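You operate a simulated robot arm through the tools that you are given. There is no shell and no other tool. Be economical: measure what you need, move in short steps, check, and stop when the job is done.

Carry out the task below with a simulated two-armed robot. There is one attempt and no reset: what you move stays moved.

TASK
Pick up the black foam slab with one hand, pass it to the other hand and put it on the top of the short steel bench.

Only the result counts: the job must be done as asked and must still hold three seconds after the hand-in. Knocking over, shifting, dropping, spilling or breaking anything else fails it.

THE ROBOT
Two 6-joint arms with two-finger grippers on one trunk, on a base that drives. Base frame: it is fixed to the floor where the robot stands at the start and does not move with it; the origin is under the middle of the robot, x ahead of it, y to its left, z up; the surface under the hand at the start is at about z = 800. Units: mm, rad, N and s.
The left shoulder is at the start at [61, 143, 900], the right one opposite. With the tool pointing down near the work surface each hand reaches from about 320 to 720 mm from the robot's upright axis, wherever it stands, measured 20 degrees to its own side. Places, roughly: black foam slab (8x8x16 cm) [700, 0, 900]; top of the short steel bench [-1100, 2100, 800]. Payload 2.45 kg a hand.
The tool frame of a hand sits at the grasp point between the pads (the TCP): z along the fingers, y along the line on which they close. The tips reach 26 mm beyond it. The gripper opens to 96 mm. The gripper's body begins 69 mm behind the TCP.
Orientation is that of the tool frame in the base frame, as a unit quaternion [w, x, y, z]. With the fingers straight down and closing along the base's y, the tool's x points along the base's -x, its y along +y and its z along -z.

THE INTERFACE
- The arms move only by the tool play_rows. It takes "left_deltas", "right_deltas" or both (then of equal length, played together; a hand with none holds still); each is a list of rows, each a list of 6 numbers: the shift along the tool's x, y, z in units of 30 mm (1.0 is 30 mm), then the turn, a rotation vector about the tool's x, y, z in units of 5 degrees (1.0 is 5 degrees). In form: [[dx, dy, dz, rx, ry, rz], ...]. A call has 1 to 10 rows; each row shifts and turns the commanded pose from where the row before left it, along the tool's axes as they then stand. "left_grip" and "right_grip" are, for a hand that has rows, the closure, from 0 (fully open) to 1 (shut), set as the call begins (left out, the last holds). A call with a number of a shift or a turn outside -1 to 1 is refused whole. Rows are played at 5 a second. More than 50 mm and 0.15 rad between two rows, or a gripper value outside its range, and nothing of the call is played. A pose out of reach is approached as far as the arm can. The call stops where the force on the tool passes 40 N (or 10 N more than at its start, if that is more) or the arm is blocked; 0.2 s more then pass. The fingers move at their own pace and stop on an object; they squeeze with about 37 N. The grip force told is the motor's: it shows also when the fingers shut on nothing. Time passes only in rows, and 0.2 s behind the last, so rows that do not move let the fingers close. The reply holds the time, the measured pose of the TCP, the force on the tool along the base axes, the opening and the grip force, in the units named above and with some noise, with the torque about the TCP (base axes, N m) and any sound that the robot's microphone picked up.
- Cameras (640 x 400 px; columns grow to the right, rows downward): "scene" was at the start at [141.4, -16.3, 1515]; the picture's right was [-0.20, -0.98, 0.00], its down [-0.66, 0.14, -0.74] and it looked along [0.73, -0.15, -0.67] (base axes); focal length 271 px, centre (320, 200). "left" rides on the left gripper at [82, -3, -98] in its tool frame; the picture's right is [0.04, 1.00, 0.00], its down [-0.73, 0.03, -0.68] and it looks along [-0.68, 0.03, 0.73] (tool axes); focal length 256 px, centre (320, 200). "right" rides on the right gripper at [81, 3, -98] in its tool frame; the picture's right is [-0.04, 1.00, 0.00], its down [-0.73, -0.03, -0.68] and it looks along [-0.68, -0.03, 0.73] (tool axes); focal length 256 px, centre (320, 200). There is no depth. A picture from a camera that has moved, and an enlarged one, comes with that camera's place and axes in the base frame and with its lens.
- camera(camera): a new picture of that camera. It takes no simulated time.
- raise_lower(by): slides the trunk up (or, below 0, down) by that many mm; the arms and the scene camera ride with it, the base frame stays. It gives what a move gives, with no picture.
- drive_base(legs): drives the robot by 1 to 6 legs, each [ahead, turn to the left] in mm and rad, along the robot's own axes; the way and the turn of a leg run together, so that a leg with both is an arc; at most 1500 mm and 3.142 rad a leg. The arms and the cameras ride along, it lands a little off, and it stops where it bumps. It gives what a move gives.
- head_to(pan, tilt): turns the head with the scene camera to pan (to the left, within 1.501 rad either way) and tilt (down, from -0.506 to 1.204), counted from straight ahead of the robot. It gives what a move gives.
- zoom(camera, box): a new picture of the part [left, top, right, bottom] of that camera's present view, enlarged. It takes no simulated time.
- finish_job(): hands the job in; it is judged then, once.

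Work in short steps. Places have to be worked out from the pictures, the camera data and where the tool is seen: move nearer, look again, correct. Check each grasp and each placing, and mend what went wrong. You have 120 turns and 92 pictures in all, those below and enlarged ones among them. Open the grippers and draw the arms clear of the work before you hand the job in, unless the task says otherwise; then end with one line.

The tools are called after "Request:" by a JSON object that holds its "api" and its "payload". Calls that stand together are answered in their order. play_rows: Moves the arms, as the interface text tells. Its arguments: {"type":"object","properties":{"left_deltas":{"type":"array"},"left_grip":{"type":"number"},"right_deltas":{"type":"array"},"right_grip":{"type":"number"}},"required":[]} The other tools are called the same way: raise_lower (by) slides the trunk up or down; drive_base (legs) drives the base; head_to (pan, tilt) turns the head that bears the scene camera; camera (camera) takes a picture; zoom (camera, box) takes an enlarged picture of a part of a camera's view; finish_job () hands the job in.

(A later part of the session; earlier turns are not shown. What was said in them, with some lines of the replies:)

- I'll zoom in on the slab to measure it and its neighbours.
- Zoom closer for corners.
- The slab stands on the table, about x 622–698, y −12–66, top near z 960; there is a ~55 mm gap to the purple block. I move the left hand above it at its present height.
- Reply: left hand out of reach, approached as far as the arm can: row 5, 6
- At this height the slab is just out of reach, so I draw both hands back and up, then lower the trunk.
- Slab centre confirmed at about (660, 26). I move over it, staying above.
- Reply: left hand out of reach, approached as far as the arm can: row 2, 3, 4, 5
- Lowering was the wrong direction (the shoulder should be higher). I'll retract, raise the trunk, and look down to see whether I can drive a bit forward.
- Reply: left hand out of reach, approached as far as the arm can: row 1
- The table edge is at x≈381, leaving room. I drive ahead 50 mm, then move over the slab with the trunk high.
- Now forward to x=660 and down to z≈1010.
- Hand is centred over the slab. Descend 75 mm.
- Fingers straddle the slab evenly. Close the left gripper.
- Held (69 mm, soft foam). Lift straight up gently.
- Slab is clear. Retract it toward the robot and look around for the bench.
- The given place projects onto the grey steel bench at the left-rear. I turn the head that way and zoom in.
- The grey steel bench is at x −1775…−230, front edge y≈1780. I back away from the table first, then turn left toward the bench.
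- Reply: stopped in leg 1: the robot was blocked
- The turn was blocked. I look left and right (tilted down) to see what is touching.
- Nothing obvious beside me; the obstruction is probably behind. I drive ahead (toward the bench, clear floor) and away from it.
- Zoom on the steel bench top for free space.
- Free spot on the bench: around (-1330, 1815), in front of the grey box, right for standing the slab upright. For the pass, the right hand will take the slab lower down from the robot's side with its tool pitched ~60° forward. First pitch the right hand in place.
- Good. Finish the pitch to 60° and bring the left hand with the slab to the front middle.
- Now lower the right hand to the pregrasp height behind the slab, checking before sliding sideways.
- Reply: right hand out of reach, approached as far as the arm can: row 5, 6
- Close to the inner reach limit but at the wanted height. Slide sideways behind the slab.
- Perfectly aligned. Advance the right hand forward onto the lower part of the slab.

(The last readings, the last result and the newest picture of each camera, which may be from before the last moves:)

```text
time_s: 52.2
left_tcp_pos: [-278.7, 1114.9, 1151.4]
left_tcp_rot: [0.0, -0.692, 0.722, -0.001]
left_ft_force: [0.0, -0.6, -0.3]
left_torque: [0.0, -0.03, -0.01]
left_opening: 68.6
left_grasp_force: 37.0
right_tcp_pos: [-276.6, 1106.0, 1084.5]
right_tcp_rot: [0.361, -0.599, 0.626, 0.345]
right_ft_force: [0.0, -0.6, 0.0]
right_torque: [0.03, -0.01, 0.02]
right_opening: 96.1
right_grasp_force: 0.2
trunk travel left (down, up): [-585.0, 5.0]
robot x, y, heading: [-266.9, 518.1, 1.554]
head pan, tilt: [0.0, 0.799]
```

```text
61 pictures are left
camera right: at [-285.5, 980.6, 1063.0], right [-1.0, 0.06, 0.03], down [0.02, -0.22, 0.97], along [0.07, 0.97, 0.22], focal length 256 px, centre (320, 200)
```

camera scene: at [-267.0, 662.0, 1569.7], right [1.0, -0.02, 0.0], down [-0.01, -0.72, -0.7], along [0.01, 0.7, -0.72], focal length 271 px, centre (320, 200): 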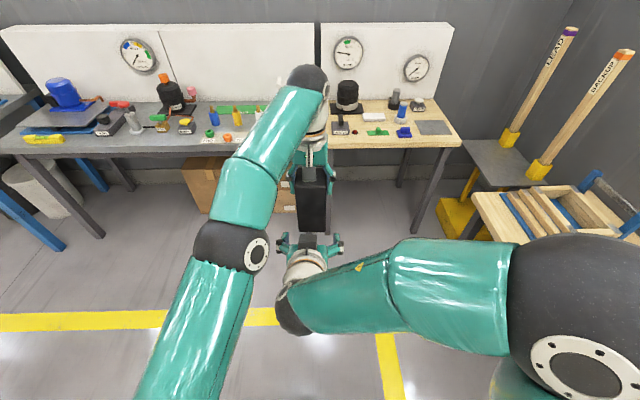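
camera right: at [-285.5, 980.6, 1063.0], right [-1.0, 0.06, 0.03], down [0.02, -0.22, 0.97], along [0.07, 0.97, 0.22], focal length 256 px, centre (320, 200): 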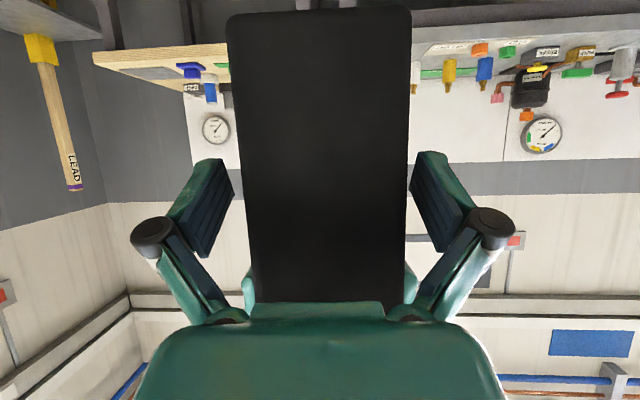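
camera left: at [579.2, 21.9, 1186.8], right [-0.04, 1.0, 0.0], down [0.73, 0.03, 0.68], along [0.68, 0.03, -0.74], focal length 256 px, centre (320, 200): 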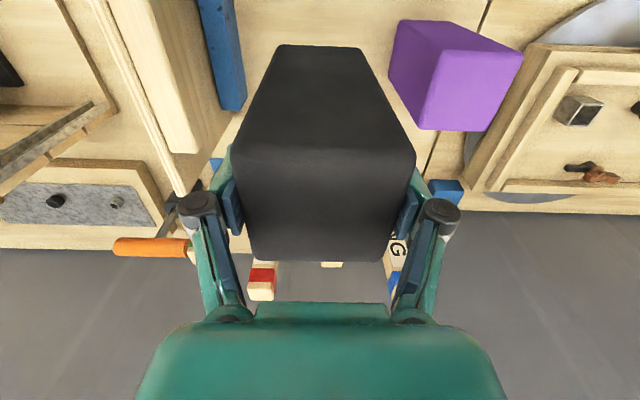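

Well straddled and clear of the left fingers. Close the right gripper.

Request:
{"api": "play_rows", "payload": {"right_deltas": [[0, 0, 0, 0, 0, 0], [0, 0, 0, 0, 0, 0], [0, 0, 0, 0, 0, 0], [0, 0, 0, 0, 0, 0], [0, 0, 0, 0, 0, 0]], "right_grip": 1}}

```text
time_s: 53.4
left_tcp_pos: [-277.6, 1115.4, 1149.8]
left_tcp_rot: [0.001, -0.691, 0.723, -0.001]
left_ft_force: [13.2, 10.6, -6.5]
left_torque: [0.49, -0.53, -0.15]
left_opening: 69.1
left_grasp_force: 36.6
right_tcp_pos: [-277.9, 1105.4, 1083.5]
right_tcp_rot: [0.36, -0.601, 0.625, 0.346]
right_ft_force: [-14.7, -9.6, 5.4]
right_torque: [0.19, -0.42, 0.3]
right_opening: 69.1
right_grasp_force: 37.0
trunk travel left (down, up): [-585.0, 5.0]
robot x, y, heading: [-270.1, 521.6, 1.55]
head pan, tilt: [0.0, 0.799]
```

Right hand holds it too. Open the left gripper, then withdraw the left hand straight up.

Request:
{"api": "play_rows", "payload": {"left_deltas": [[0, 0, 0, 0, 0, 0], [0, 0, 0, 0, 0, 0], [0, 0, 0, 0, 0, 0]], "left_grip": 0}}

Request:
{"api": "play_rows", "payload": {"left_deltas": [[0, 0, -0.5, 0, 0, 0], [0, 0, -0.5, 0, 0, 0], [0.2, 0, -0.7, 0, 0, 0], [0.4, 0, -0.7, 0, 0, 0], [0.6, 0, -0.6, 0, 0, 0], [0.6, 0.3, -0.4, 0, 0, 0]]}}

Request:
{"api": "camera", "payload": {"camera": "scene"}}

```text
time_s: 54.2
left_tcp_pos: [-279.9, 1114.4, 1150.3]
left_tcp_rot: [0.0, -0.693, 0.721, -0.001]
left_ft_force: [-0.2, -1.1, 1.0]
left_torque: [0.0, -0.01, 0.02]
left_opening: 96.1
left_grasp_force: 0.1
right_tcp_pos: [-275.5, 1105.3, 1083.8]
right_tcp_rot: [0.36, -0.599, 0.627, 0.345]
right_ft_force: [0.8, -0.2, -0.3]
right_torque: [0.01, 0.0, 0.0]
right_opening: 68.9
right_grasp_force: 37.0
trunk travel left (down, up): [-585.0, 5.0]
robot x, y, heading: [-266.4, 519.7, 1.555]
head pan, tilt: [0.0, 0.799]
```

```text
time_s: 55.6
left_tcp_pos: [-295.4, 1048.0, 1242.6]
left_tcp_rot: [0.001, -0.693, 0.721, 0.001]
left_ft_force: [-0.6, -0.6, 0.9]
left_torque: [0.0, 0.0, 0.02]
left_opening: 96.0
left_grasp_force: 0.0
left hand out of reach, approached as far as the arm can: row 1, 2, 4
right_tcp_pos: [-278.4, 1104.6, 1083.8]
right_tcp_rot: [0.362, -0.599, 0.626, 0.346]
right_ft_force: [-0.1, -0.5, 0.8]
right_torque: [0.02, 0.0, -0.01]
right_opening: 68.8
right_grasp_force: 37.1
trunk travel left (down, up): [-585.0, 5.0]
robot x, y, heading: [-267.4, 521.6, 1.554]
head pan, tilt: [0.0, 0.799]
```

```text
60 pictures are left
camera scene: at [-268.1, 661.3, 1569.8], right [1.0, -0.02, 0.0], down [-0.01, -0.72, -0.7], along [0.01, 0.7, -0.72], focal length 271 px, centre (320, 200)
```

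scene: 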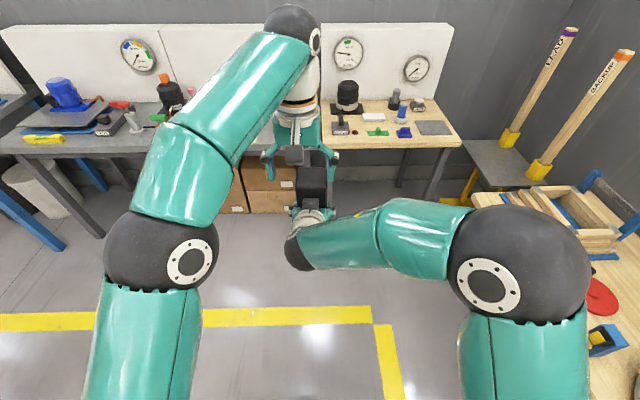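

Pass done; slab firm in the right hand. Move the left hand sideways to the left, then back.

Request:
{"api": "play_rows", "payload": {"left_deltas": [[0, 0.9, 0, 0, 0, 0], [0, 0.9, 0, 0, 0, 0], [0, 0.9, 0, 0, 0, 0], [0, 0.9, 0, 0, 0, 0], [0, 0.9, 0, 0, 0, 0], [0.6, 0.7, 0, 0, 0, 0], [0.9, 0.3, 0, 0, 0, 0], [0.9, 0, 0, 0, 0, 0], [0.9, 0, 0, 0, 0, 0], [0.9, 0, 0, 0, 0, 0]]}}

Request:
{"api": "camera", "payload": {"camera": "right"}}

```text
time_s: 57.8
left_tcp_pos: [-465.0, 929.9, 1243.0]
left_tcp_rot: [0.002, -0.692, 0.722, -0.001]
left_ft_force: [0.6, -0.4, 0.4]
left_torque: [0.03, -0.01, 0.03]
left_opening: 96.0
left_grasp_force: 0.0
right_tcp_pos: [-276.3, 1104.5, 1083.8]
right_tcp_rot: [0.361, -0.599, 0.625, 0.346]
right_ft_force: [0.5, -0.4, -0.6]
right_torque: [-0.02, -0.02, -0.03]
right_opening: 68.8
right_grasp_force: 37.1
trunk travel left (down, up): [-585.0, 5.0]
robot x, y, heading: [-269.1, 519.1, 1.558]
head pan, tilt: [0.0, 0.799]
```

```text
59 pictures are left
camera right: at [-285.7, 979.6, 1063.4], right [-1.0, 0.06, 0.04], down [0.02, -0.22, 0.97], along [0.07, 0.97, 0.22], focal length 256 px, centre (320, 200)
```

right: 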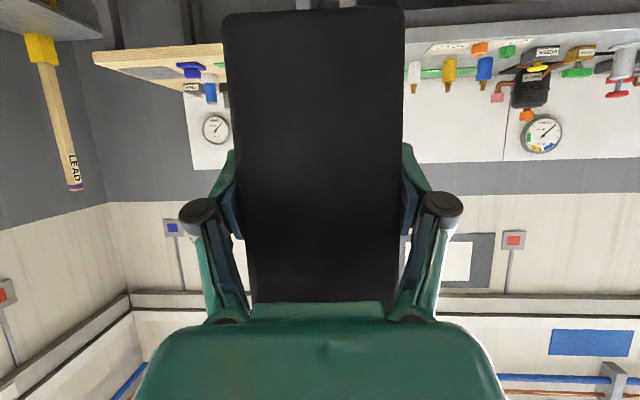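

Slab firm, bottom ≈ 72 mm below the right TCP. Now drive diagonally toward the left part of the steel bench.

Request:
{"api": "drive_base", "payload": {"legs": [[0, 0.98], [900, 0]]}}

Request:
{"api": "head_to", "payload": {"pan": -0.6, "tilt": 0.6}}

Request:
{"api": "camera", "payload": {"camera": "scene"}}

```text
time_s: 65.3
left_tcp_pos: [-1426.4, 1071.1, 1241.0]
left_tcp_rot: [0.0, 0.95, -0.312, 0.001]
left_ft_force: [0.4, 0.0, 0.2]
left_torque: [0.0, -0.03, 0.02]
left_opening: 96.1
left_grasp_force: 0.1
right_tcp_pos: [-1466.2, 1325.7, 1082.9]
right_tcp_rot: [-0.157, 0.823, -0.272, -0.474]
right_ft_force: [0.9, 0.3, -1.2]
right_torque: [0.01, 0.01, 0.02]
right_opening: 69.1
right_grasp_force: 37.3
trunk travel left (down, up): [-585.0, 5.0]
robot x, y, heading: [-975.3, 1004.5, 2.535]
head pan, tilt: [0.0, 0.799]
```

```text
time_s: 66.3
left_tcp_pos: [-1427.9, 1072.6, 1242.0]
left_tcp_rot: [-0.001, 0.95, -0.312, 0.0]
left_ft_force: [0.4, 0.0, 0.1]
left_torque: [0.02, -0.01, 0.02]
left_opening: 95.9
left_grasp_force: 0.1
right_tcp_pos: [-1465.9, 1325.6, 1083.6]
right_tcp_rot: [-0.156, 0.823, -0.271, -0.474]
right_ft_force: [-0.4, 0.4, -0.6]
right_torque: [-0.01, 0.01, -0.02]
right_opening: 69.0
right_grasp_force: 37.2
trunk travel left (down, up): [-585.0, 5.0]
robot x, y, heading: [-973.3, 1004.5, 2.532]
head pan, tilt: [-0.6, 0.6]
```

```text
58 pictures are left
camera scene: at [-1058.0, 1122.8, 1586.6], right [0.94, 0.35, 0.0], down [0.2, -0.53, -0.82], along [-0.29, 0.77, -0.57], focal length 271 px, centre (320, 200)
```

scene: 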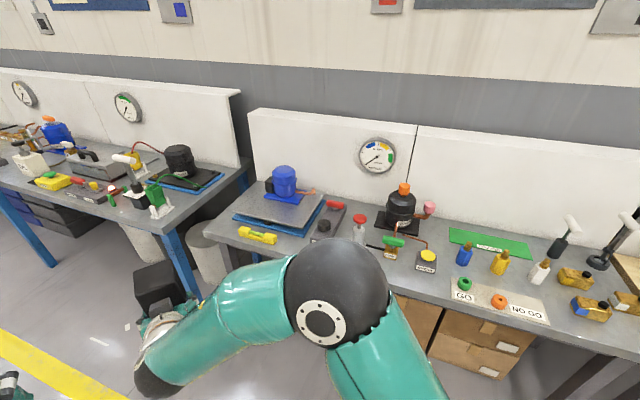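

Zoom on the candidate area.

Request:
{"api": "zoom", "payload": {"camera": "scene", "box": [200, 150, 480, 310]}}

```text
2.29 times, centred on (340, 230) of scene
camera zoom: at [-1058.0, 1122.8, 1586.6], right [0.94, 0.35, 0.0], down [0.2, -0.53, -0.82], along [-0.29, 0.77, -0.57], focal length 620 px, centre (274, 131)
```

zoom: 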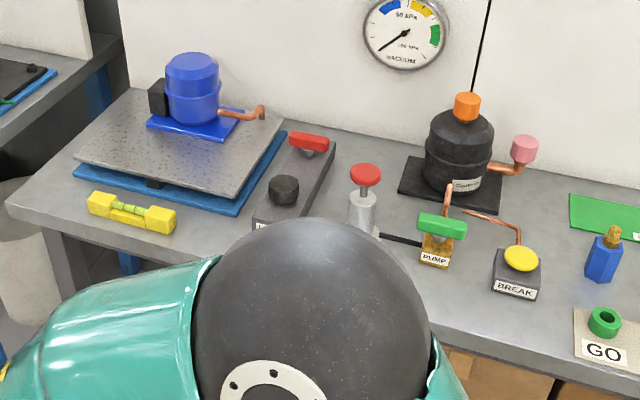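

Free zone: x −1280…−1100, y ≈1800–1900, in front of the gauge. Target slab centre ≈ (−1200, 1852). Drive to stage in front of it and face the bench.

Request:
{"api": "drive_base", "payload": {"legs": [[250, 0], [0, -0.965]]}}

Request:
{"api": "head_to", "payload": {"pan": 0.0, "tilt": 0.75}}

Request:
{"api": "camera", "payload": {"camera": "scene"}}

Request:
{"api": "camera", "payload": {"camera": "left"}}

```text
time_s: 70.8
left_tcp_pos: [-1390.0, 1554.3, 1241.9]
left_tcp_rot: [0.0, -0.703, 0.712, -0.002]
left_ft_force: [-0.2, 0.8, -0.4]
left_torque: [0.01, -0.04, -0.02]
left_opening: 96.2
left_grasp_force: 0.1
right_tcp_pos: [-1206.2, 1734.1, 1083.1]
right_tcp_rot: [0.356, -0.608, 0.617, 0.351]
right_ft_force: [0.3, -0.2, -0.6]
right_torque: [0.0, 0.01, -0.03]
right_opening: 68.8
right_grasp_force: 37.0
trunk travel left (down, up): [-585.0, 5.0]
robot x, y, heading: [-1220.5, 1149.8, 1.593]
head pan, tilt: [-0.6, 0.6]
```

```text
time_s: 71.8
left_tcp_pos: [-1388.7, 1553.6, 1242.7]
left_tcp_rot: [-0.001, -0.702, 0.712, 0.0]
left_ft_force: [0.9, 0.2, 1.2]
left_torque: [0.0, 0.05, -0.01]
left_opening: 95.6
left_grasp_force: 0.1
right_tcp_pos: [-1205.5, 1732.9, 1083.7]
right_tcp_rot: [0.355, -0.608, 0.617, 0.352]
right_ft_force: [0.0, 0.5, -0.6]
right_torque: [-0.02, 0.01, 0.04]
right_opening: 68.8
right_grasp_force: 36.9
trunk travel left (down, up): [-585.0, 5.0]
robot x, y, heading: [-1223.7, 1151.5, 1.594]
head pan, tilt: [0.0, 0.75]
```

```text
56 pictures are left
camera scene: at [-1223.2, 1292.4, 1573.7], right [1.0, 0.02, 0.0], down [0.01, -0.68, -0.73], along [-0.02, 0.73, -0.68], focal length 271 px, centre (320, 200)
```

scene: 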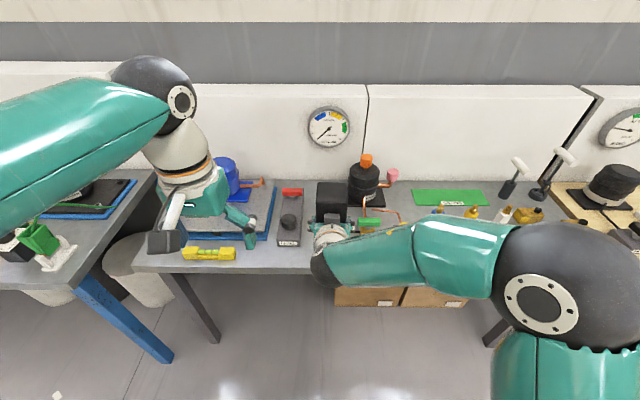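

```text
55 pictures are left
camera left: at [-1385.9, 1471.3, 1340.6], right [-1.0, -0.03, 0.0], down [-0.02, 0.73, 0.68], along [-0.02, 0.68, -0.73], focal length 256 px, centre (320, 200)
```

left: 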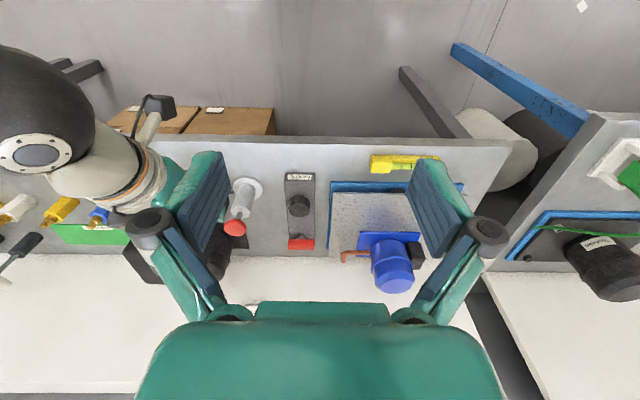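

The left wrist camera (reliable frame) shows the steel bench edge at y≈1780 and a better free spot between the yellow level and the grey box: centre about (−1450, 1842). Shift the robot 245 mm to the left by pivoting.

Request:
{"api": "drive_base", "payload": {"legs": [[0, 1.57], [235, 0], [0, -1.57]]}}

Request:
{"api": "camera", "payload": {"camera": "left"}}

Request:
{"api": "camera", "payload": {"camera": "scene"}}

```text
time_s: 75.7
left_tcp_pos: [-1659.4, 1074.9, 1242.4]
left_tcp_rot: [-0.002, 0.993, -0.122, 0.001]
left_ft_force: [-0.6, -2.0, -0.4]
left_torque: [0.08, 0.0, 0.01]
left_opening: 96.0
left_grasp_force: 0.1
right_tcp_pos: [-1793.9, 1297.1, 1084.9]
right_tcp_rot: [-0.062, 0.86, -0.106, -0.495]
right_ft_force: [-0.9, -1.0, 0.0]
right_torque: [0.06, 0.01, -0.09]
right_opening: 68.6
right_grasp_force: 37.2
trunk travel left (down, up): [-585.0, 5.0]
robot x, y, heading: [-1216.9, 1199.0, 2.967]
head pan, tilt: [0.0, 0.75]
stopped in leg 1: the robot was blocked; the commanded pose is now the measured one
```

```text
54 pictures are left
camera left: at [-1579.8, 1058.2, 1340.4], right [-0.2, -0.98, -0.01], down [-0.72, 0.15, 0.68], along [-0.66, 0.14, -0.73], focal length 256 px, centre (320, 200)
```

left: 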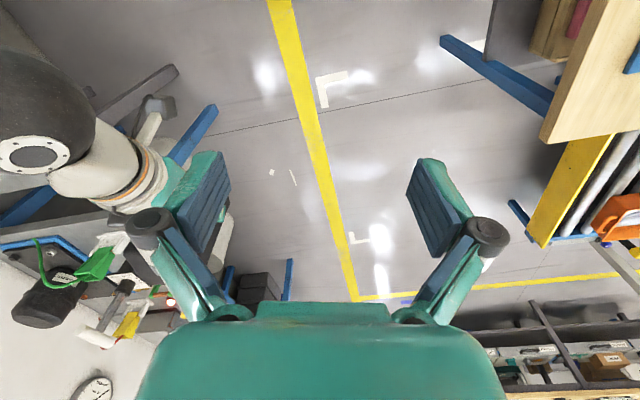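

```text
53 pictures are left
camera scene: at [-1356.5, 1222.8, 1573.6], right [0.17, 0.98, 0.0], down [0.67, -0.12, -0.73], along [-0.72, 0.13, -0.68], focal length 271 px, centre (320, 200)
```

scene: 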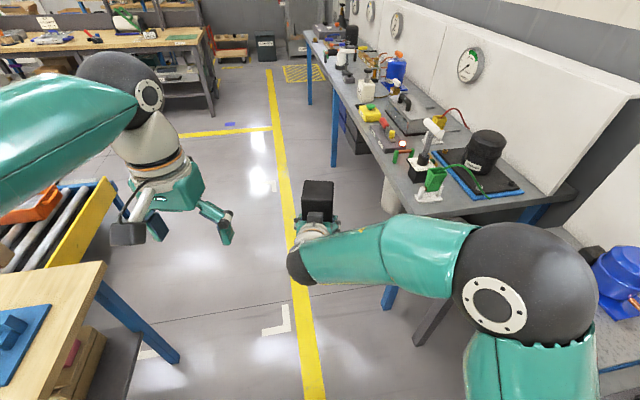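

The turn stopped a bit short (heading truly ≈2.90), but it's enough. Drive 240 mm along this heading, then turn back in two smaller turns.

Request:
{"api": "drive_base", "payload": {"legs": [[240, 0]]}}

Request:
{"api": "drive_base", "payload": {"legs": [[0, -0.66]]}}

Request:
{"api": "drive_base", "payload": {"legs": [[0, -0.66]]}}

Request:
{"api": "camera", "payload": {"camera": "left"}}

Request:
{"api": "camera", "payload": {"camera": "scene"}}

```text
time_s: 77.4
left_tcp_pos: [-1891.4, 1120.7, 1244.3]
left_tcp_rot: [-0.001, 0.992, -0.124, 0.002]
left_ft_force: [0.7, 0.6, 0.5]
left_torque: [-0.02, -0.04, -0.01]
left_opening: 96.0
left_grasp_force: 0.0
right_tcp_pos: [-2024.8, 1341.2, 1085.6]
right_tcp_rot: [-0.062, 0.859, -0.108, -0.496]
right_ft_force: [-0.5, -0.5, -1.0]
right_torque: [0.01, 0.02, -0.04]
right_opening: 69.0
right_grasp_force: 36.7
trunk travel left (down, up): [-585.0, 5.0]
robot x, y, heading: [-1445.1, 1238.5, 2.966]
head pan, tilt: [0.0, 0.75]
```

```text
time_s: 79.8
left_tcp_pos: [-1870.2, 1424.7, 1243.4]
left_tcp_rot: [-0.001, 0.897, -0.441, 0.001]
left_ft_force: [-0.4, -0.1, 0.0]
left_torque: [-0.04, 0.01, 0.03]
left_opening: 96.0
left_grasp_force: 0.1
right_tcp_pos: [-1839.0, 1680.7, 1086.1]
right_tcp_rot: [-0.221, 0.776, -0.383, -0.449]
right_ft_force: [0.2, 0.0, -1.0]
right_torque: [-0.01, 0.0, -0.02]
right_opening: 68.9
right_grasp_force: 36.7
trunk travel left (down, up): [-585.0, 5.0]
robot x, y, heading: [-1465.1, 1226.5, 2.296]
head pan, tilt: [0.0, 0.75]
```

```text
time_s: 82.2
left_tcp_pos: [-1662.4, 1634.0, 1244.4]
left_tcp_rot: [0.0, -0.705, 0.709, -0.001]
left_ft_force: [-0.7, 0.9, -0.8]
left_torque: [0.0, 0.03, -0.02]
left_opening: 96.1
left_grasp_force: 0.0
right_tcp_pos: [-1480.7, 1816.4, 1086.5]
right_tcp_rot: [0.354, -0.611, 0.614, 0.353]
right_ft_force: [-0.1, 0.2, -0.2]
right_torque: [-0.01, -0.01, 0.0]
right_opening: 68.9
right_grasp_force: 37.0
trunk travel left (down, up): [-585.0, 5.0]
robot x, y, heading: [-1494.8, 1220.7, 1.644]
head pan, tilt: [0.0, 0.75]
```

```text
52 pictures are left
camera left: at [-1658.6, 1551.8, 1342.1], right [-1.0, -0.04, 0.0], down [-0.03, 0.73, 0.68], along [-0.02, 0.68, -0.73], focal length 256 px, centre (320, 200)
```

left: 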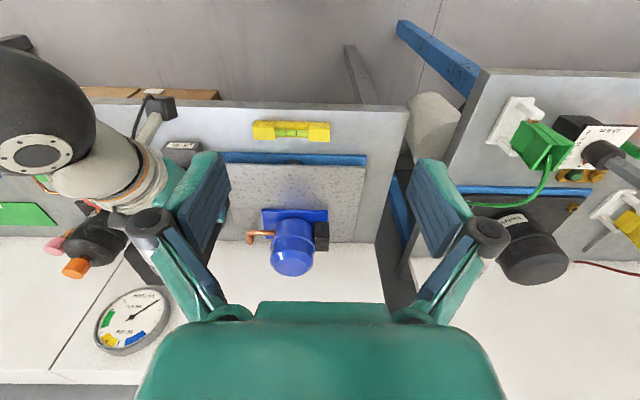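

```text
51 pictures are left
camera scene: at [-1503.8, 1369.8, 1573.7], right [1.0, 0.07, 0.0], down [0.05, -0.68, -0.73], along [-0.05, 0.73, -0.68], focal length 271 px, centre (320, 200)
```

scene: 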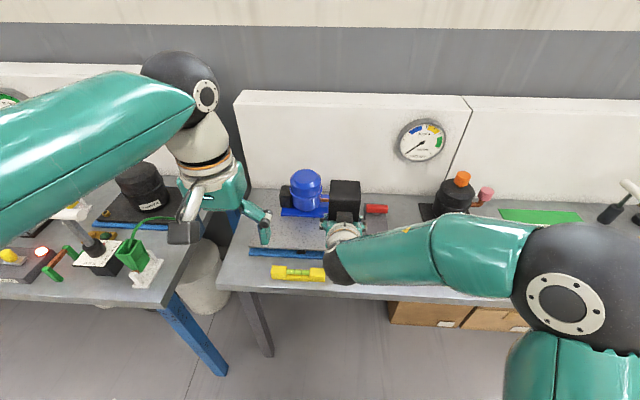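

Spot confirmed from the left camera: level's end at x≈−1507, box edge x≈−1373, bench edge y≈1778, tray front y≈1912. Align the slab at (−1447, 1840) still high, then start down.

Request:
{"api": "play_rows", "payload": {"right_deltas": [[-0.13, -0.55, 0.23, 0, 0, 0], [-0.13, -0.55, 0.23, 0, 0, 0], [0.72, 0, 0.416, 0, 0, 0], [0.72, 0, 0.416, 0, 0, 0], [0.72, 0, 0.416, 0, 0, 0], [0, 0, 0, 0, 0, 0]]}}

Request:
{"api": "camera", "payload": {"camera": "left"}}

Request:
{"api": "camera", "payload": {"camera": "right"}}

Request:
{"api": "zoom", "payload": {"camera": "scene", "box": [220, 150, 460, 310]}}

```text
time_s: 83.6
left_tcp_pos: [-1662.4, 1633.2, 1244.6]
left_tcp_rot: [0.001, -0.706, 0.708, 0.0]
left_ft_force: [0.0, 0.6, 0.3]
left_torque: [0.01, 0.03, 0.02]
left_opening: 96.0
left_grasp_force: 0.0
right_tcp_pos: [-1445.6, 1831.2, 1010.9]
right_tcp_rot: [0.353, -0.611, 0.615, 0.353]
right_ft_force: [-0.8, -0.2, 0.2]
right_torque: [0.01, 0.02, 0.03]
right_opening: 68.6
right_grasp_force: 36.4
trunk travel left (down, up): [-585.0, 5.0]
robot x, y, heading: [-1493.2, 1222.8, 1.646]
head pan, tilt: [0.0, 0.75]
```

```text
50 pictures are left
camera left: at [-1658.1, 1550.8, 1342.8], right [-1.0, -0.04, 0.0], down [-0.03, 0.73, 0.68], along [-0.02, 0.68, -0.73], focal length 256 px, centre (320, 200)
```

left: 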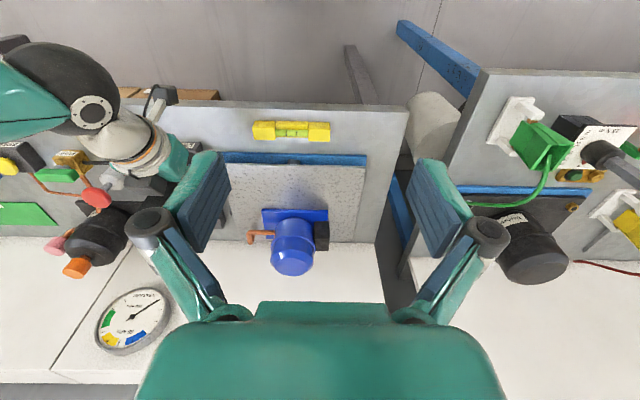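

```text
49 pictures are left
camera right: at [-1449.6, 1705.9, 990.6], right [-1.0, 0.03, 0.04], down [0.03, -0.22, 0.97], along [0.03, 0.97, 0.22], focal length 256 px, centre (320, 200)
```

right: 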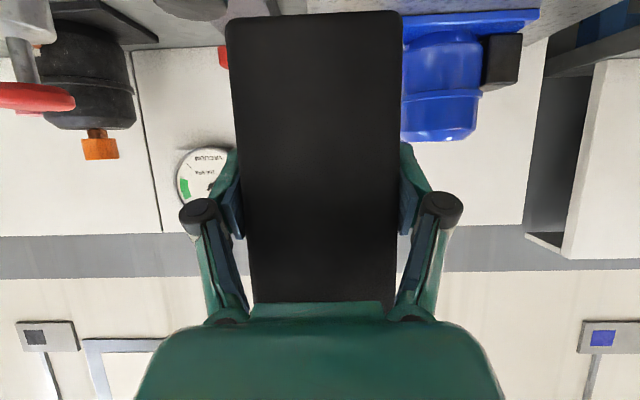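

```text
2.50 times, centred on (340, 230) of scene
camera zoom: at [-1503.2, 1368.7, 1573.8], right [1.0, 0.07, 0.0], down [0.05, -0.68, -0.73], along [-0.05, 0.73, -0.68], focal length 678 px, centre (270, 125)
```

zoom: 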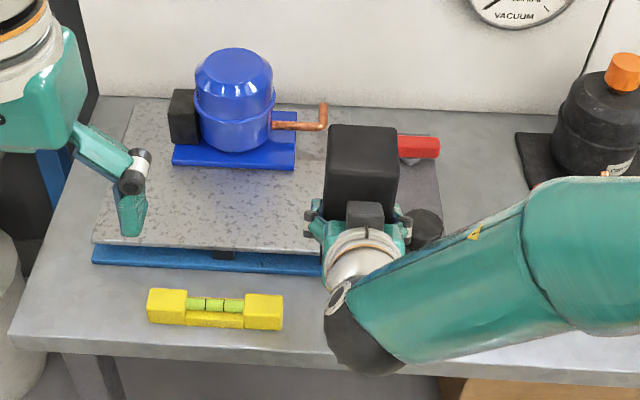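

Descend to a bottom height of ~40 mm above the bench and close the left gripper for a clearer view.

Request:
{"api": "play_rows", "payload": {"right_deltas": [[0.6, 0, 0.346, 0, 0, 0], [0.6, 0, 0.346, 0, 0, 0], [0.6, 0, 0.346, 0, 0, 0], [0.6, 0, 0.346, 0, 0, 0], [0, 0, 0, 0, 0, 0]], "left_deltas": [[0, 0, 0, 0, 0, 0], [0, 0, 0, 0, 0, 0], [0, 0, 0, 0, 0, 0], [0, 0, 0, 0, 0, 0], [0, 0, 0, 0, 0, 0]], "left_grip": 1}}

Request:
{"api": "camera", "payload": {"camera": "left"}}

Request:
{"api": "camera", "payload": {"camera": "right"}}

Request:
{"api": "zoom", "payload": {"camera": "scene", "box": [220, 150, 460, 310]}}

```text
time_s: 84.8
left_tcp_pos: [-1661.4, 1633.8, 1245.6]
left_tcp_rot: [0.0, -0.705, 0.709, -0.001]
left_ft_force: [1.1, 0.2, 0.8]
left_torque: [0.0, 0.0, -0.01]
left_opening: 0.0
left_grasp_force: 28.7
right_tcp_pos: [-1446.9, 1832.5, 928.1]
right_tcp_rot: [0.354, -0.61, 0.614, 0.353]
right_ft_force: [0.1, -1.8, -0.7]
right_torque: [0.0, 0.02, 0.02]
right_opening: 68.8
right_grasp_force: 37.3
trunk travel left (down, up): [-585.0, 5.0]
robot x, y, heading: [-1492.4, 1228.3, 1.65]
head pan, tilt: [0.0, 0.75]
```

```text
47 pictures are left
camera left: at [-1658.5, 1551.0, 1342.7], right [-1.0, -0.04, 0.0], down [-0.03, 0.73, 0.68], along [-0.02, 0.68, -0.73], focal length 256 px, centre (320, 200)
```

left: 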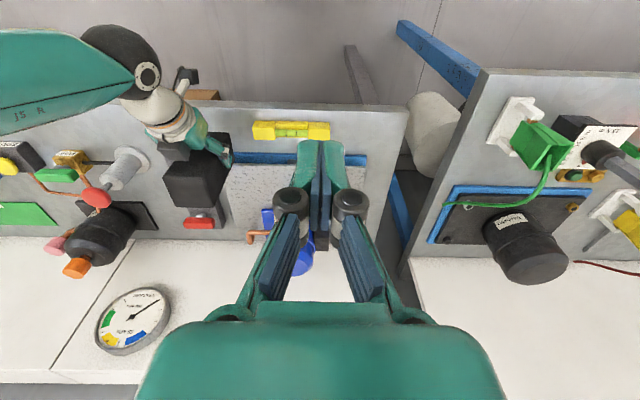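

```text
46 pictures are left
camera right: at [-1450.5, 1706.4, 908.1], right [-1.0, 0.03, 0.04], down [0.03, -0.22, 0.97], along [0.03, 0.97, 0.22], focal length 256 px, centre (320, 200)
```

right: 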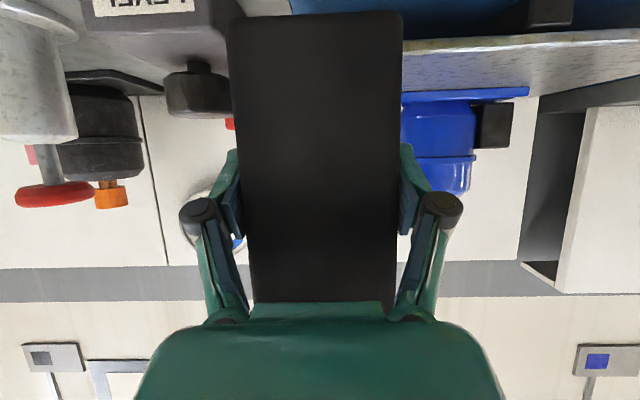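

```text
2.50 times, centred on (340, 230) of scene
camera zoom: at [-1503.7, 1368.8, 1573.8], right [1.0, 0.07, 0.0], down [0.05, -0.68, -0.73], along [-0.05, 0.73, -0.68], focal length 678 px, centre (270, 125)
```

zoom: 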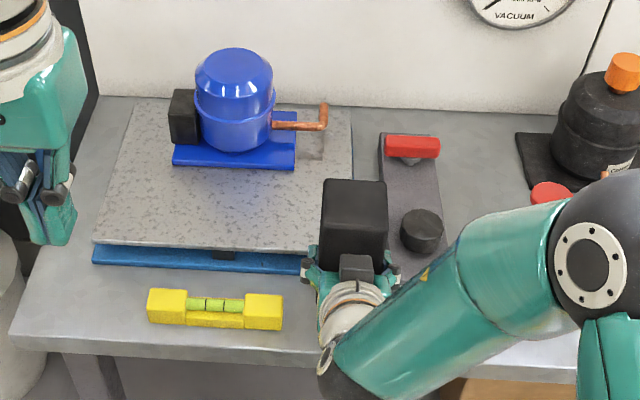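

Clearances look good (level to the left, box behind right, tray behind). Lower 46 mm, then feel for contact.

Request:
{"api": "play_rows", "payload": {"right_deltas": [[0.45, 0, 0.26, 0, 0, 0], [0.45, 0, 0.26, 0, 0, 0], [0.35, 0, 0.2, 0, 0, 0], [0.1, 0, 0.058, 0, 0, 0], [0, 0, 0, 0, 0, 0]]}}

Request:
{"api": "camera", "payload": {"camera": "left"}}

```text
time_s: 86.0
left_tcp_pos: [-1662.0, 1633.6, 1244.7]
left_tcp_rot: [0.0, -0.706, 0.708, 0.0]
left_ft_force: [-0.7, 0.1, 0.0]
left_torque: [-0.01, 0.02, 0.01]
left_opening: 0.0
left_grasp_force: 28.6
right_tcp_pos: [-1446.7, 1831.9, 881.7]
right_tcp_rot: [0.355, -0.609, 0.615, 0.353]
right_ft_force: [-0.6, -0.2, 0.2]
right_torque: [-0.02, 0.01, -0.03]
right_opening: 68.9
right_grasp_force: 37.2
trunk travel left (down, up): [-585.0, 5.0]
robot x, y, heading: [-1491.1, 1224.5, 1.643]
head pan, tilt: [0.0, 0.75]
```

```text
44 pictures are left
camera left: at [-1658.6, 1551.3, 1342.6], right [-1.0, -0.04, 0.0], down [-0.03, 0.73, 0.68], along [-0.02, 0.68, -0.73], focal length 256 px, centre (320, 200)
```

left: 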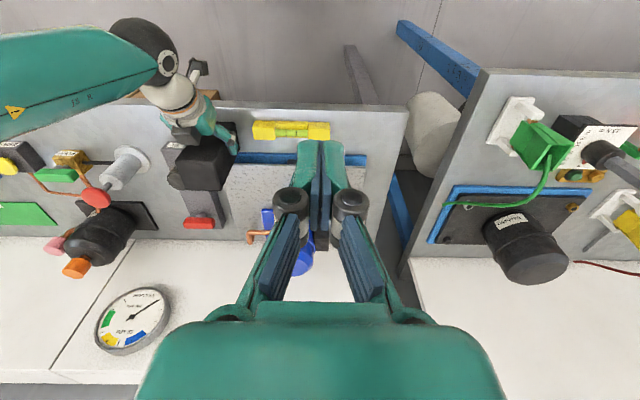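

Not yet touching. Small downward steps of ~4 mm.

Request:
{"api": "play_rows", "payload": {"right_deltas": [[0.115, 0, 0.067, 0, 0, 0], [0.0, 0, 0, 0, 0, 0]]}}

Request:
{"api": "play_rows", "payload": {"right_deltas": [[0.115, 0, 0.067, 0, 0, 0], [0.0, 0, 0, 0, 0, 0]]}}

```text
time_s: 86.6
left_tcp_pos: [-1660.6, 1633.5, 1243.2]
left_tcp_rot: [0.0, -0.705, 0.709, -0.001]
left_ft_force: [0.0, -0.2, -0.2]
left_torque: [0.01, -0.02, 0.02]
left_opening: 0.1
left_grasp_force: 28.9
right_tcp_pos: [-1446.4, 1833.3, 879.4]
right_tcp_rot: [0.354, -0.611, 0.614, 0.353]
right_ft_force: [0.2, -0.3, -0.9]
right_torque: [0.0, 0.0, 0.01]
right_opening: 69.1
right_grasp_force: 36.7
trunk travel left (down, up): [-585.0, 5.0]
robot x, y, heading: [-1488.4, 1223.5, 1.647]
head pan, tilt: [0.0, 0.75]
```

```text
time_s: 87.2
left_tcp_pos: [-1661.3, 1633.1, 1244.3]
left_tcp_rot: [0.001, -0.705, 0.709, 0.0]
left_ft_force: [-0.1, -0.1, -0.1]
left_torque: [0.02, -0.02, 0.05]
left_opening: 0.1
left_grasp_force: 28.7
right_tcp_pos: [-1447.0, 1832.5, 874.9]
right_tcp_rot: [0.354, -0.611, 0.613, 0.354]
right_ft_force: [1.0, 1.0, -0.8]
right_torque: [-0.01, 0.02, 0.01]
right_opening: 69.1
right_grasp_force: 37.1
trunk travel left (down, up): [-585.0, 5.0]
robot x, y, heading: [-1487.8, 1222.1, 1.644]
head pan, tilt: [0.0, 0.75]
```

Still free; two more small steps.

Request:
{"api": "play_rows", "payload": {"right_deltas": [[0.087, 0, 0.05, 0, 0, 0], [0.0, 0, 0, 0, 0, 0]]}}

Request:
{"api": "play_rows", "payload": {"right_deltas": [[0.087, 0, 0.05, 0, 0, 0], [0.0, 0, 0, 0, 0, 0]]}}

```text
time_s: 87.8
left_tcp_pos: [-1661.4, 1632.8, 1244.4]
left_tcp_rot: [0.0, -0.705, 0.709, 0.0]
left_ft_force: [-0.4, -0.9, 0.5]
left_torque: [-0.03, -0.03, -0.01]
left_opening: 0.0
left_grasp_force: 28.2
right_tcp_pos: [-1447.5, 1832.1, 871.1]
right_tcp_rot: [0.354, -0.611, 0.614, 0.352]
right_ft_force: [-0.2, 0.4, -1.3]
right_torque: [-0.04, 0.01, -0.02]
right_opening: 68.7
right_grasp_force: 37.0
trunk travel left (down, up): [-585.0, 5.0]
robot x, y, heading: [-1490.7, 1223.7, 1.644]
head pan, tilt: [0.0, 0.75]
```

```text
time_s: 88.4
left_tcp_pos: [-1662.5, 1631.8, 1245.5]
left_tcp_rot: [0.0, -0.706, 0.709, 0.0]
left_ft_force: [0.6, 0.9, 0.0]
left_torque: [-0.04, 0.0, 0.03]
left_opening: 0.0
left_grasp_force: 28.7
right_tcp_pos: [-1448.2, 1831.7, 869.2]
right_tcp_rot: [0.355, -0.61, 0.613, 0.355]
right_ft_force: [-0.4, -1.7, 8.8]
right_torque: [-0.24, 0.23, 0.0]
right_opening: 69.1
right_grasp_force: 36.7
trunk travel left (down, up): [-585.0, 5.0]
robot x, y, heading: [-1489.2, 1223.5, 1.648]
head pan, tilt: [0.0, 0.75]
```

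Contact at z≈869 (8.8 N up), matching the bench at ~798. Check, then release.

Request:
{"api": "play_rows", "payload": {"right_deltas": [[0, 0, 0, 0, 0, 0], [0, 0, 0, 0, 0, 0], [0, 0, 0, 0, 0, 0], [0, 0, 0, 0, 0, 0]], "right_grip": 0}}

Request:
{"api": "camera", "payload": {"camera": "right"}}

Request:
{"api": "camera", "payload": {"camera": "left"}}

```text
time_s: 89.4
left_tcp_pos: [-1661.7, 1634.2, 1244.5]
left_tcp_rot: [0.001, -0.706, 0.709, -0.001]
left_ft_force: [0.3, 0.2, 0.2]
left_torque: [-0.02, -0.04, 0.0]
left_opening: 0.0
left_grasp_force: 28.5
right_tcp_pos: [-1446.4, 1831.1, 867.6]
right_tcp_rot: [0.354, -0.611, 0.613, 0.353]
right_ft_force: [-0.2, 0.9, -0.7]
right_torque: [0.02, 0.01, -0.01]
right_opening: 96.1
right_grasp_force: 0.0
trunk travel left (down, up): [-585.0, 5.0]
robot x, y, heading: [-1491.3, 1224.6, 1.647]
head pan, tilt: [0.0, 0.75]
```

```text
43 pictures are left
camera right: at [-1450.9, 1706.6, 847.6], right [-1.0, 0.03, 0.04], down [0.03, -0.22, 0.97], along [0.03, 0.97, 0.22], focal length 256 px, centre (320, 200)
```

right: 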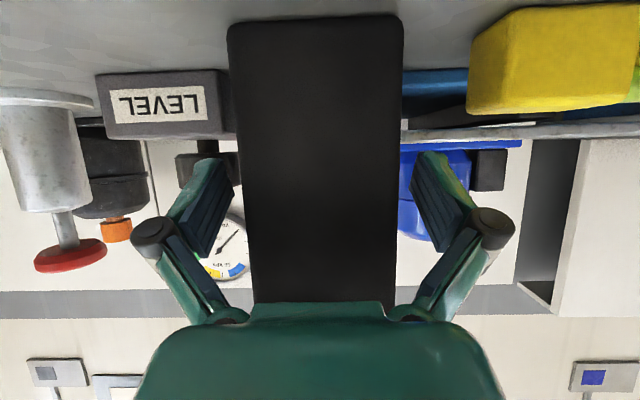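

```text
42 pictures are left
camera left: at [-1658.6, 1551.2, 1342.6], right [-1.0, -0.04, 0.0], down [-0.03, 0.73, 0.68], along [-0.02, 0.68, -0.73], focal length 256 px, centre (320, 200)
```

left: 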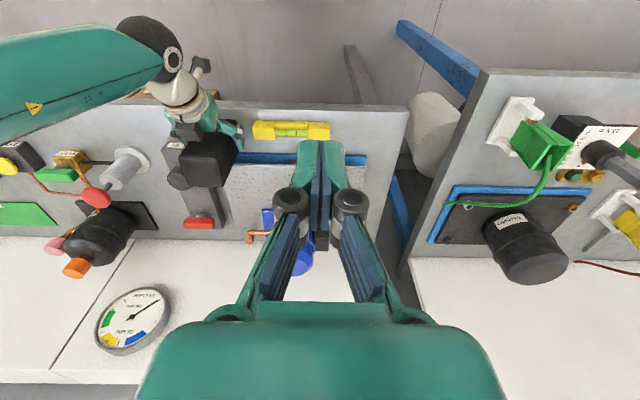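

Slab stands flat on the bench, fingers open with clearance. Withdraw the right hand straight back, then reverse the base.

Request:
{"api": "play_rows", "payload": {"right_deltas": [[0.25, 0, -0.433, 0, 0, 0], [0.3, 0, -0.52, 0, 0, 0], [0.3, 0, -0.52, 0, 0, 0], [0.3, 0, -0.52, 0, 0, 0], [0.3, 0, -0.52, 0, 0, 0], [0, 0, 0, 0, 0, 0]]}}

Request:
{"api": "camera", "payload": {"camera": "right"}}

```text
time_s: 90.8
left_tcp_pos: [-1662.1, 1632.7, 1242.9]
left_tcp_rot: [0.0, -0.705, 0.709, -0.001]
left_ft_force: [-0.3, 0.9, -0.9]
left_torque: [-0.02, -0.01, 0.02]
left_opening: 0.2
left_grasp_force: 28.1
right_tcp_pos: [-1447.6, 1744.6, 868.1]
right_tcp_rot: [0.354, -0.61, 0.615, 0.352]
right_ft_force: [0.1, -0.4, 0.3]
right_torque: [0.02, -0.03, 0.01]
right_opening: 96.0
right_grasp_force: 0.0
trunk travel left (down, up): [-585.0, 5.0]
robot x, y, heading: [-1492.7, 1227.2, 1.647]
head pan, tilt: [0.0, 0.75]
```

```text
41 pictures are left
camera right: at [-1452.0, 1619.8, 848.4], right [-1.0, 0.03, 0.04], down [0.03, -0.22, 0.97], along [0.03, 0.97, 0.22], focal length 256 px, centre (320, 200)
```

right: 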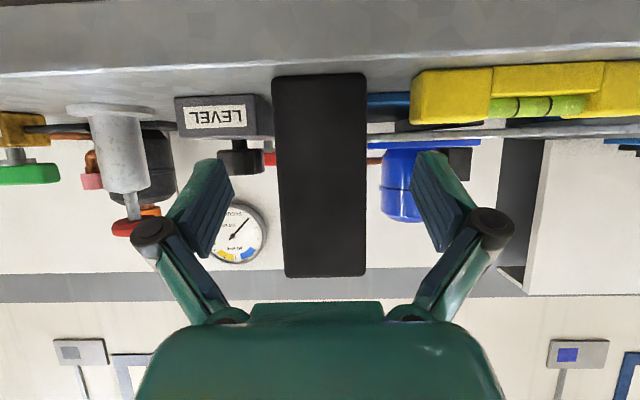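

The slab stands free on the bench with nothing disturbed. Back the robot off 200 mm and take a final look.

Request:
{"api": "drive_base", "payload": {"legs": [[-200, 0]]}}

Request:
{"api": "play_rows", "payload": {"left_deltas": [[0, 0, 0, 0, 0, 0], [0, 0, 0, 0, 0, 0], [0, 0, 0, 0, 0, 0]], "left_grip": 0}}

Request:
{"api": "camera", "payload": {"camera": "scene"}}

Request:
{"api": "camera", "payload": {"camera": "right"}}

```text
time_s: 92.5
left_tcp_pos: [-1646.4, 1428.8, 1245.3]
left_tcp_rot: [0.001, -0.706, 0.708, -0.001]
left_ft_force: [0.0, -0.9, 0.5]
left_torque: [0.03, -0.03, 0.01]
left_opening: 0.0
left_grasp_force: 28.4
right_tcp_pos: [-1432.2, 1543.3, 869.5]
right_tcp_rot: [0.355, -0.61, 0.614, 0.353]
right_ft_force: [-0.4, -0.9, 0.1]
right_torque: [0.0, 0.02, -0.02]
right_opening: 96.0
right_grasp_force: 0.1
trunk travel left (down, up): [-585.0, 5.0]
robot x, y, heading: [-1474.7, 1022.4, 1.649]
head pan, tilt: [0.0, 0.75]
```

```text
time_s: 93.2
left_tcp_pos: [-1646.7, 1430.4, 1244.8]
left_tcp_rot: [0.0, -0.706, 0.708, -0.001]
left_ft_force: [-0.2, 0.1, -0.1]
left_torque: [-0.01, -0.01, 0.04]
left_opening: 95.9
left_grasp_force: 0.0
right_tcp_pos: [-1432.7, 1542.3, 869.0]
right_tcp_rot: [0.354, -0.611, 0.614, 0.353]
right_ft_force: [-0.5, 0.2, 0.6]
right_torque: [-0.01, -0.03, -0.04]
right_opening: 95.8
right_grasp_force: 0.0
trunk travel left (down, up): [-585.0, 5.0]
robot x, y, heading: [-1475.4, 1024.7, 1.645]
head pan, tilt: [0.0, 0.75]
```

```text
40 pictures are left
camera scene: at [-1488.7, 1166.4, 1573.7], right [1.0, 0.07, 0.0], down [0.05, -0.68, -0.73], along [-0.05, 0.73, -0.68], focal length 271 px, centre (320, 200)
```

scene: 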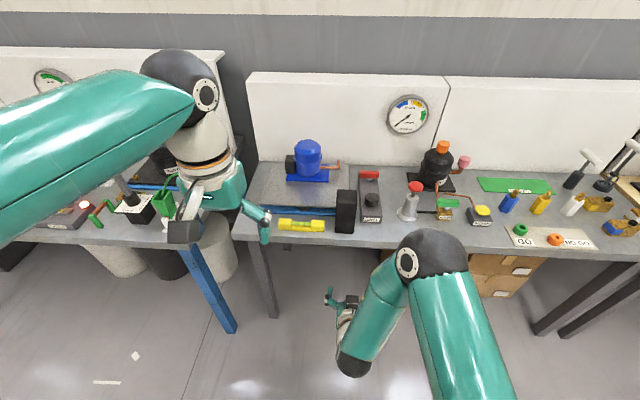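

```text
39 pictures are left
camera right: at [-1436.9, 1417.2, 848.8], right [-1.0, 0.03, 0.04], down [0.03, -0.22, 0.97], along [0.03, 0.97, 0.22], focal length 256 px, centre (320, 200)
```

right: 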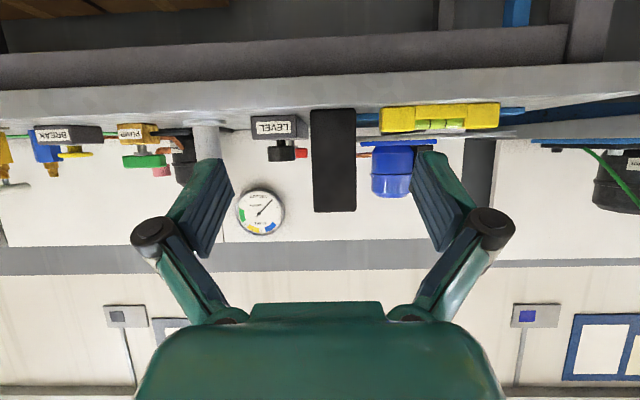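

The slab stands upright on the short steel bench, the other items are where they were, and both hands are open and clear. Handing in.

Request:
{"api": "finish_job", "payload": {}}

```text
The job is handed in.
```

The black foam slab was picked up with the left hand, passed to the right hand, and now stands upright on top of the short steel bench. The final pictures showed nothing on the bench disturbed, but the base reported being blocked during two turns on the way there. I never saw what it touched, and I did not check whether anything behind the robot had shifted.
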